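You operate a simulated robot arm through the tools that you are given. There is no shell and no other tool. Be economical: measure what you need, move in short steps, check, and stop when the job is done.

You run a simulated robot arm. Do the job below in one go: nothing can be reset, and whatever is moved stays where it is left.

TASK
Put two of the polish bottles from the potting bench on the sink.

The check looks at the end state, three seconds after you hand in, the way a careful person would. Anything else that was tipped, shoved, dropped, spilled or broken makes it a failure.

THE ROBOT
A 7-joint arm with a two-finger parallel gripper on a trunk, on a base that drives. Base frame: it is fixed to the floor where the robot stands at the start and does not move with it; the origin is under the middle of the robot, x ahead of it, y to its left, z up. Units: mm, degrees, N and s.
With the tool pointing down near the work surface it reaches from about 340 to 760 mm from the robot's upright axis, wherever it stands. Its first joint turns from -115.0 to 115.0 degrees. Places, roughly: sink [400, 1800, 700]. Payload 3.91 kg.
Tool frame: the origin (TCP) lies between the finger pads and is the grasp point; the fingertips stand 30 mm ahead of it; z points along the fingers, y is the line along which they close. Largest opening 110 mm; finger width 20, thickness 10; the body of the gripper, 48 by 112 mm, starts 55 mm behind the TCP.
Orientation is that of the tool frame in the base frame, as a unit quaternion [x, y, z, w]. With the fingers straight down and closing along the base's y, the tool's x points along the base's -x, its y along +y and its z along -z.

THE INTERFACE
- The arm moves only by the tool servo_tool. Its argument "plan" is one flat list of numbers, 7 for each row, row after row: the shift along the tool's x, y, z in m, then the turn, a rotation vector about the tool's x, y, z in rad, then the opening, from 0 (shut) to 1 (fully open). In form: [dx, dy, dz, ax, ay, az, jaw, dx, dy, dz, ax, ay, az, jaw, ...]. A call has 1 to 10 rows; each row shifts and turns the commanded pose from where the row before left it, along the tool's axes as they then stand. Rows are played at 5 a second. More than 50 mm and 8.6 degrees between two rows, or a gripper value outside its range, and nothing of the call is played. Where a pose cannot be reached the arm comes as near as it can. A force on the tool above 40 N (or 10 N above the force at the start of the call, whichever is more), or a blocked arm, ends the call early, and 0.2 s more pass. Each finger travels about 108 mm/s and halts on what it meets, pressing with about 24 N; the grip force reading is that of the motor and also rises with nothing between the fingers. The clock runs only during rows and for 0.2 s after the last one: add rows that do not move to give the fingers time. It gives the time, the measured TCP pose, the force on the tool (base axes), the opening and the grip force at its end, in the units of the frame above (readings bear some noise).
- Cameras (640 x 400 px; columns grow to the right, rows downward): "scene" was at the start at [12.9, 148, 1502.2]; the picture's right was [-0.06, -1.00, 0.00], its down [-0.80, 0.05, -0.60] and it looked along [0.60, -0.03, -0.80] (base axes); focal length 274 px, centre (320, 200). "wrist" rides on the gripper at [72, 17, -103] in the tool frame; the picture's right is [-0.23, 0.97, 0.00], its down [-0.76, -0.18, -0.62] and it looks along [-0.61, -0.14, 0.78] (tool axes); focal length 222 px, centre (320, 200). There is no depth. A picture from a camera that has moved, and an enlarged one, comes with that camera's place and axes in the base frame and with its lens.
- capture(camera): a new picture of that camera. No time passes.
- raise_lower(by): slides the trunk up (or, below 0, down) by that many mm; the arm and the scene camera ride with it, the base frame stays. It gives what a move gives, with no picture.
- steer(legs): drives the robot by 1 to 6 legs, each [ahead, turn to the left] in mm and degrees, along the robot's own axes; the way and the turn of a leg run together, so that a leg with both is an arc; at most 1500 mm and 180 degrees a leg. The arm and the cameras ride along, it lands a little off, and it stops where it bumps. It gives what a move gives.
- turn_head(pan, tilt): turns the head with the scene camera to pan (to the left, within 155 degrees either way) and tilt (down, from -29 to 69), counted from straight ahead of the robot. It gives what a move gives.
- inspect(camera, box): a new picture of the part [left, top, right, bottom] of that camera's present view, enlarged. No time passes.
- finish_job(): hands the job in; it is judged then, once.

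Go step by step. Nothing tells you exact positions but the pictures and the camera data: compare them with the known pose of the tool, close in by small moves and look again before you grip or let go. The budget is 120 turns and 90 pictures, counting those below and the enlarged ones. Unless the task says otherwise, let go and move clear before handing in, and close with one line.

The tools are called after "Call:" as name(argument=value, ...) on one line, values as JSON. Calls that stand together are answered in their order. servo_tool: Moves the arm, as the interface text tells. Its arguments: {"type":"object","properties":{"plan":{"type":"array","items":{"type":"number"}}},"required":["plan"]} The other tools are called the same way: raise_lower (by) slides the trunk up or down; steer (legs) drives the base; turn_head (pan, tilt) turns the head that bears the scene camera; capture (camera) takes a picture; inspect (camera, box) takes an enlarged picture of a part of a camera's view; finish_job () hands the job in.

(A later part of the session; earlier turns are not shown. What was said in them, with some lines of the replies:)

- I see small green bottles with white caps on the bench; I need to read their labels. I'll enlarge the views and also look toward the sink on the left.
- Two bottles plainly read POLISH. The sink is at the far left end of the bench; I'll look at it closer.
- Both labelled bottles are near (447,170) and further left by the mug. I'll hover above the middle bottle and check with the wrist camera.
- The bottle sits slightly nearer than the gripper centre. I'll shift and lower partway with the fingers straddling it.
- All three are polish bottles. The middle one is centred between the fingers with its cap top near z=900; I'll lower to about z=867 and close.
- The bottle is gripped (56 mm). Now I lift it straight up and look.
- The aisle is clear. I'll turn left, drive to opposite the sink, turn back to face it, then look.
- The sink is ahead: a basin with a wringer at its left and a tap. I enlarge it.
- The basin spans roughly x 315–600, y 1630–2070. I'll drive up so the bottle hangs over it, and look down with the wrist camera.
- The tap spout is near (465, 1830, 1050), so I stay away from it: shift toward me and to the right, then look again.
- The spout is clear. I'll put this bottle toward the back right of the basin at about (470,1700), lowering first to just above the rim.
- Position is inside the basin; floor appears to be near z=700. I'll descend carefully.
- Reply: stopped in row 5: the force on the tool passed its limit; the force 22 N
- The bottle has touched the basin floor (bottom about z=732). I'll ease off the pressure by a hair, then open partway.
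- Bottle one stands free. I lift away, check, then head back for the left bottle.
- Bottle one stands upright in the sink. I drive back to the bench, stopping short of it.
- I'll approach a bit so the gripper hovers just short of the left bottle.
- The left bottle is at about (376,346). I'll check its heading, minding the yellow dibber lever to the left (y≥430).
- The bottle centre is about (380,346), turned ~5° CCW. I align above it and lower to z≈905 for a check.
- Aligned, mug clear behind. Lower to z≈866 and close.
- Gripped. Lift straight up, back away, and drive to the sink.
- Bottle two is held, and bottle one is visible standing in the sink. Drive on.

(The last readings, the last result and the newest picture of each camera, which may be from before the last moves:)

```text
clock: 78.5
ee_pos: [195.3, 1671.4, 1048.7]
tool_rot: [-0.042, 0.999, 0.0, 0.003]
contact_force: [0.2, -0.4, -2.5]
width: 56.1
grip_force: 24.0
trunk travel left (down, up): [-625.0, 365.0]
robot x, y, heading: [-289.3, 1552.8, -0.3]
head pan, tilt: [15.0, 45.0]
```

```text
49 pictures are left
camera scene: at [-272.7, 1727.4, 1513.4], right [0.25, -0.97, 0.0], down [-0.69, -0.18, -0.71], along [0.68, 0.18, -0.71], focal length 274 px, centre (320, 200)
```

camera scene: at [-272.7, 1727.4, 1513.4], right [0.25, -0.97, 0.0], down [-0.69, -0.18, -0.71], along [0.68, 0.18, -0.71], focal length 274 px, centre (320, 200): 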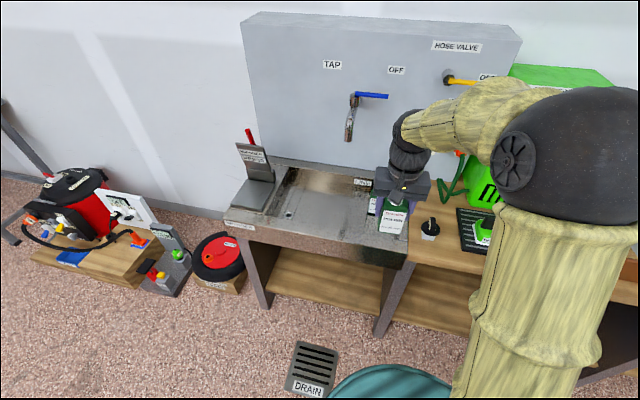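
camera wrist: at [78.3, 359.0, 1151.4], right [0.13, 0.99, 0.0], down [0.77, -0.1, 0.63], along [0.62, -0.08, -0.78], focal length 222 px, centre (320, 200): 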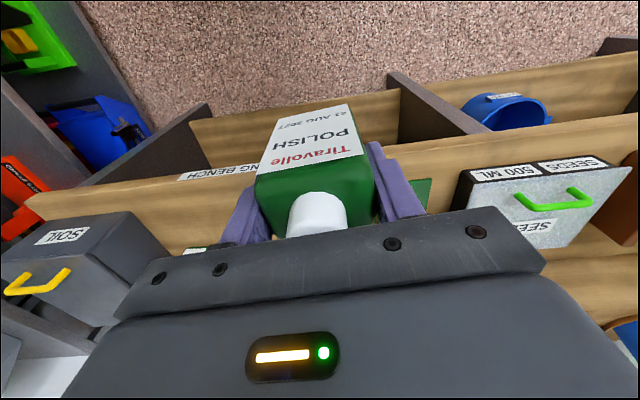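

Drive ahead 175 mm, then straighten and shift to about (370,1715), over the front right of the basin.

Call:
steer(legs=[[175, 0]])

Call:
servo_tool(plan=[0, 0, 0, 0, 0, 0.084, 0.3, 0, 0.04, 0, 0, 0, 0, 0.3, 0, 0, 0, 0, 0, 0, 0.3])

Call:
turn_head(pan=20, tilt=58)

Call:
capture(camera="scene")

Call:
capture(camera="wrist")

```text
clock: 80.0
ee_pos: [370.5, 1670.6, 1048.0]
tool_rot: [-0.044, 0.999, 0.0, 0.002]
contact_force: [-0.2, 0.0, -3.0]
width: 55.8
grip_force: 23.5
trunk travel left (down, up): [-625.0, 365.0]
robot x, y, heading: [-116.7, 1549.0, -0.7]
head pan, tilt: [15.0, 45.0]
```

```text
clock: 80.8
ee_pos: [366.7, 1710.9, 1047.3]
tool_rot: [-0.001, 1.0, -0.001, 0.003]
contact_force: [-0.2, 0.2, -1.8]
width: 55.8
grip_force: 23.8
trunk travel left (down, up): [-625.0, 365.0]
robot x, y, heading: [-112.4, 1549.9, -0.5]
head pan, tilt: [15.0, 45.0]
```

```text
clock: 81.6
ee_pos: [366.5, 1709.0, 1046.3]
tool_rot: [-0.002, 1.0, 0.001, 0.003]
contact_force: [-0.4, -0.6, -3.2]
width: 56.0
grip_force: 24.0
trunk travel left (down, up): [-625.0, 365.0]
robot x, y, heading: [-116.7, 1551.4, -0.5]
head pan, tilt: [20.0, 58.0]
```

```text
48 pictures are left
camera scene: at [-110.9, 1728.4, 1496.3], right [0.33, -0.94, 0.0], down [-0.8, -0.28, -0.53], along [0.5, 0.18, -0.85], focal length 274 px, centre (320, 200)
```

scene: 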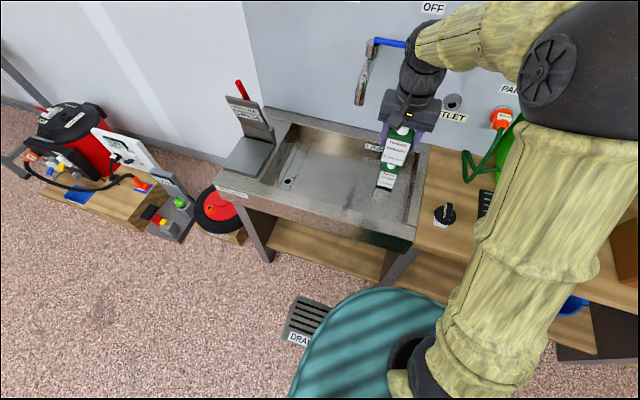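

```text
47 pictures are left
camera wrist: at [294.7, 1726.5, 1150.7], right [0.22, 0.97, 0.0], down [0.76, -0.18, 0.63], along [0.61, -0.14, -0.78], focal length 222 px, centre (320, 200)
```

wrist: 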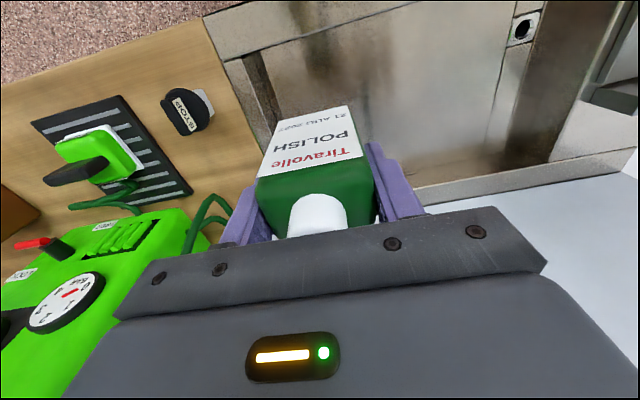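

The front inner rim is at x≈302, so (366,1709) is well inside and ~105 mm in front of bottle one. Lower to just above the rim and check.

Call:
servo_tool(plan=[0, 0, 0.05, 0, 0, 0, 0.3, 0, 0, 0.05, 0, 0, 0, 0.3, 0, 0, 0.05, 0, 0, 0, 0.3, 0, 0, 0.015, 0, 0, 0, 0.3, 0, 0, 0, 0, 0, 0, 0.3])

Call:
inspect(camera="scene", box=[320, 80, 480, 260])

Call:
capture(camera="wrist")

```text
clock: 82.8
ee_pos: [370.5, 1711.8, 882.3]
tool_rot: [-0.001, 1.0, 0.001, 0.003]
contact_force: [-0.3, 0.1, -2.3]
width: 56.1
grip_force: 23.9
trunk travel left (down, up): [-625.0, 365.0]
robot x, y, heading: [-116.8, 1552.0, -0.5]
head pan, tilt: [20.0, 58.0]
```

```text
2.22 times, centred on (400, 170) of scene
camera zoom: at [-111.1, 1728.4, 1496.2], right [0.33, -0.94, 0.0], down [-0.8, -0.28, -0.53], along [0.5, 0.18, -0.85], focal length 609 px, centre (142, 267)
```

zoom: 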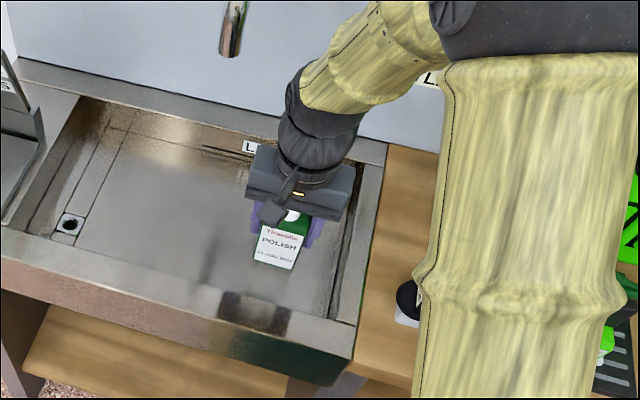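

```text
45 pictures are left
camera wrist: at [297.4, 1728.1, 986.0], right [0.22, 0.97, 0.0], down [0.76, -0.18, 0.63], along [0.61, -0.14, -0.78], focal length 222 px, centre (320, 200)
```

wrist: 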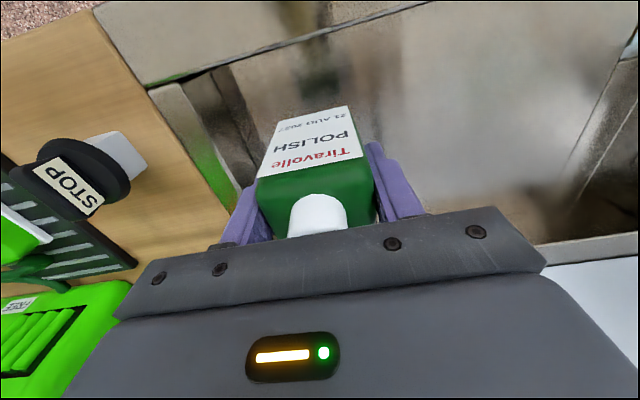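

All clear; lower gently onto the basin floor.

Call:
servo_tool(plan=[0, 0, 0.03, 0, 0, 0, 0.3, 0, 0, 0.03, 0, 0, 0, 0.3, 0, 0, 0.012, 0, 0, 0, 0.3, 0, 0, 0.004, 0, 0, 0, 0.3, 0, 0, 0.002, 0, 0, 0, 0.3, 0, 0, 0.002, 0, 0, 0, 0.3, 0, 0, 0, 0, 0, 0, 0.3])

```text
clock: 84.4
ee_pos: [370.9, 1710.4, 802.9]
tool_rot: [-0.001, 1.0, 0.001, 0.005]
contact_force: [3.6, -1.3, 19.4]
width: 56.0
grip_force: 24.2
trunk travel left (down, up): [-625.0, 365.0]
robot x, y, heading: [-117.8, 1554.9, -0.7]
head pan, tilt: [20.0, 58.0]
```

Contact with the floor at the expected height. Ease off and open partway.

Call:
servo_tool(plan=[0, 0, -0.0015, 0, 0, 0, 0.3, 0, 0, -0.0015, 0, 0, 0, 0.3, 0, 0, 0, 0, 0, 0, 0.3, 0, 0, 0, 0, 0, 0, 0.62, 0, 0, 0, 0, 0, 0, 0.75, 0, 0, 0, 0, 0, 0, 0.75, 0, 0, 0, 0, 0, 0, 0.75])

Call:
capture(camera="wrist")

```text
clock: 86.0
ee_pos: [371.0, 1710.9, 806.7]
tool_rot: [-0.002, 1.0, 0.001, 0.003]
contact_force: [-0.1, -0.3, -0.7]
width: 82.6
grip_force: 0.0
trunk travel left (down, up): [-625.0, 365.0]
robot x, y, heading: [-113.4, 1553.7, -0.4]
head pan, tilt: [20.0, 58.0]
```

```text
44 pictures are left
camera wrist: at [297.8, 1728.1, 909.2], right [0.22, 0.97, 0.0], down [0.76, -0.18, 0.63], along [0.61, -0.14, -0.78], focal length 222 px, centre (320, 200)
```

wrist: 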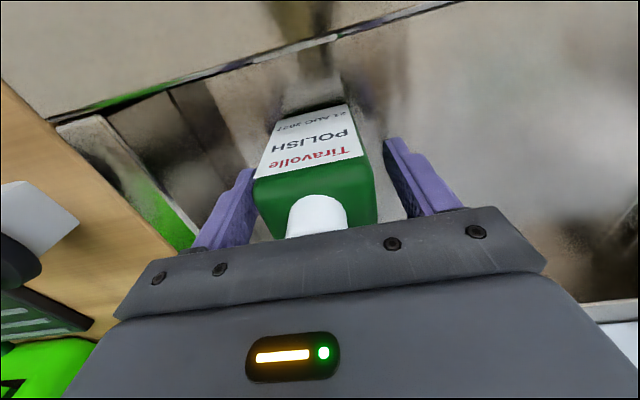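

Released and standing. Raise straight up, back away, and check everything.

Call:
servo_tool(plan=[0, 0, -0.03, 0, 0, 0, 0.75, 0, 0, -0.05, 0, 0, 0, 0.75, 0, 0, -0.05, 0, 0, 0, 0.75, 0, 0, -0.05, 0, 0, 0, 0.75, 0, 0, -0.05, 0, 0, 0, 0.75, 0, 0, 0, 0, 0, 0, 0.75])

Call:
steer(legs=[[-250, 0]])

Call:
capture(camera="wrist")

Call:
turn_head(pan=5, tilt=40)

Call:
capture(camera="scene")

```text
clock: 87.4
ee_pos: [368.2, 1708.0, 1035.8]
tool_rot: [-0.001, 1.0, 0.0, 0.003]
contact_force: [0.0, 0.4, 0.9]
width: 82.4
grip_force: 0.1
trunk travel left (down, up): [-625.0, 365.0]
robot x, y, heading: [-115.0, 1553.1, -0.4]
head pan, tilt: [20.0, 58.0]
```

```text
clock: 89.2
ee_pos: [121.7, 1711.2, 1036.8]
tool_rot: [0.0, 1.0, 0.001, 0.003]
contact_force: [0.1, -0.2, 0.1]
width: 82.6
grip_force: 0.0
trunk travel left (down, up): [-625.0, 365.0]
robot x, y, heading: [-360.8, 1557.9, -0.4]
head pan, tilt: [20.0, 58.0]
```

```text
43 pictures are left
camera wrist: at [49.1, 1727.5, 1139.5], right [0.23, 0.97, 0.0], down [0.76, -0.18, 0.63], along [0.61, -0.14, -0.78], focal length 222 px, centre (320, 200)
```

wrist: 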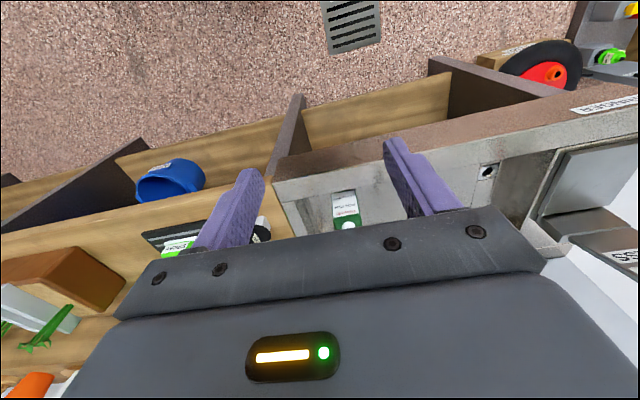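

```text
clock: 90.0
ee_pos: [122.0, 1710.1, 1037.0]
tool_rot: [0.0, 1.0, 0.001, 0.003]
contact_force: [0.2, 0.4, 0.0]
width: 82.6
grip_force: 0.1
trunk travel left (down, up): [-625.0, 365.0]
robot x, y, heading: [-362.7, 1557.5, -0.7]
head pan, tilt: [5.0, 40.0]
```

```text
42 pictures are left
camera scene: at [-336.2, 1714.4, 1520.6], right [0.08, -1.0, 0.0], down [-0.64, -0.05, -0.77], along [0.76, 0.06, -0.64], focal length 274 px, centre (320, 200)
```

scene: 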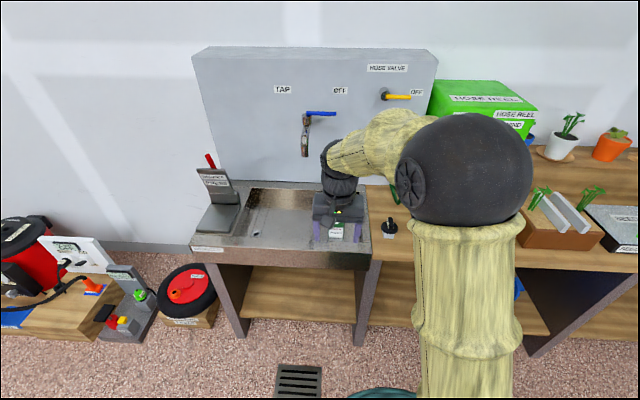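

The gripper hides part of the view; I shift it aside to check both bottles.

Call:
servo_tool(plan=[0, -0.05, 0, 0, 0, 0, 0.75, 0, -0.05, 0, 0, 0, 0, 0.75, 0, -0.05, 0, 0, 0, 0, 0.75, 0, -0.05, 0, 0, 0, 0, 0.75, 0, 0, 0, 0, 0, 0, 0.75])

Call:
inspect(camera="scene", box=[180, 130, 460, 300])

Call:
turn_head(pan=-50, tilt=30)

Call:
capture(camera="scene")

```text
clock: 91.2
ee_pos: [122.5, 1511.8, 1034.7]
tool_rot: [0.0, 1.0, 0.002, 0.002]
contact_force: [-0.5, 0.2, 0.1]
width: 82.9
grip_force: 0.1
trunk travel left (down, up): [-625.0, 365.0]
robot x, y, heading: [-364.3, 1556.9, -0.7]
head pan, tilt: [5.0, 40.0]
```

```text
2.29 times, centred on (320, 215) of scene
camera zoom: at [-336.3, 1714.3, 1520.6], right [0.08, -1.0, 0.0], down [-0.64, -0.05, -0.77], along [0.76, 0.06, -0.64], focal length 627 px, centre (320, 166)
```

zoom: 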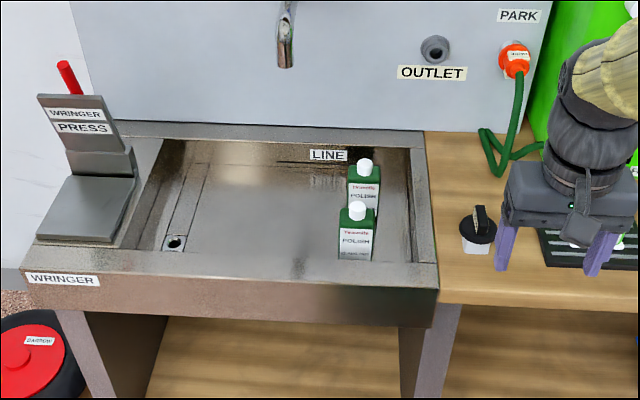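

```text
clock: 92.4
ee_pos: [122.0, 1511.0, 1035.1]
tool_rot: [0.0, 1.0, 0.0, 0.002]
contact_force: [-0.3, -0.1, 0.5]
width: 82.3
grip_force: 0.1
trunk travel left (down, up): [-625.0, 365.0]
robot x, y, heading: [-360.5, 1555.6, -0.8]
head pan, tilt: [-50.0, 30.0]
```

```text
40 pictures are left
camera scene: at [-363.6, 1637.9, 1536.0], right [-0.77, -0.63, 0.0], down [-0.32, 0.39, -0.87], along [0.55, -0.67, -0.5], focal length 274 px, centre (320, 200)
```

scene: 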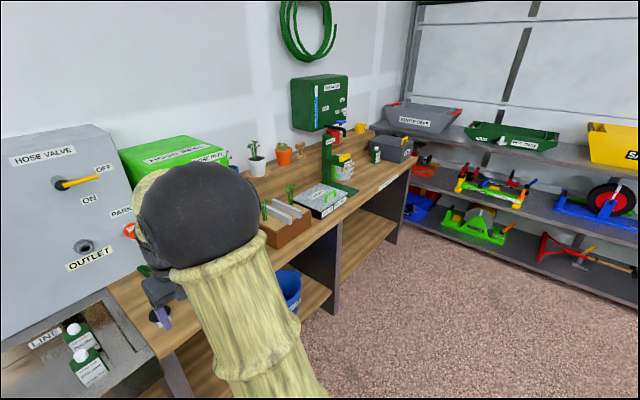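

Both polish bottles stand upright in the sink, and the bench items look undisturbed. I'm handing in.

Call:
finish_job()

```text
The job is handed in.
```

Two polish bottles from the potting bench now stand upright in the sink basin. I saw nothing else moved or tipped, and the gripper is empty and clear.
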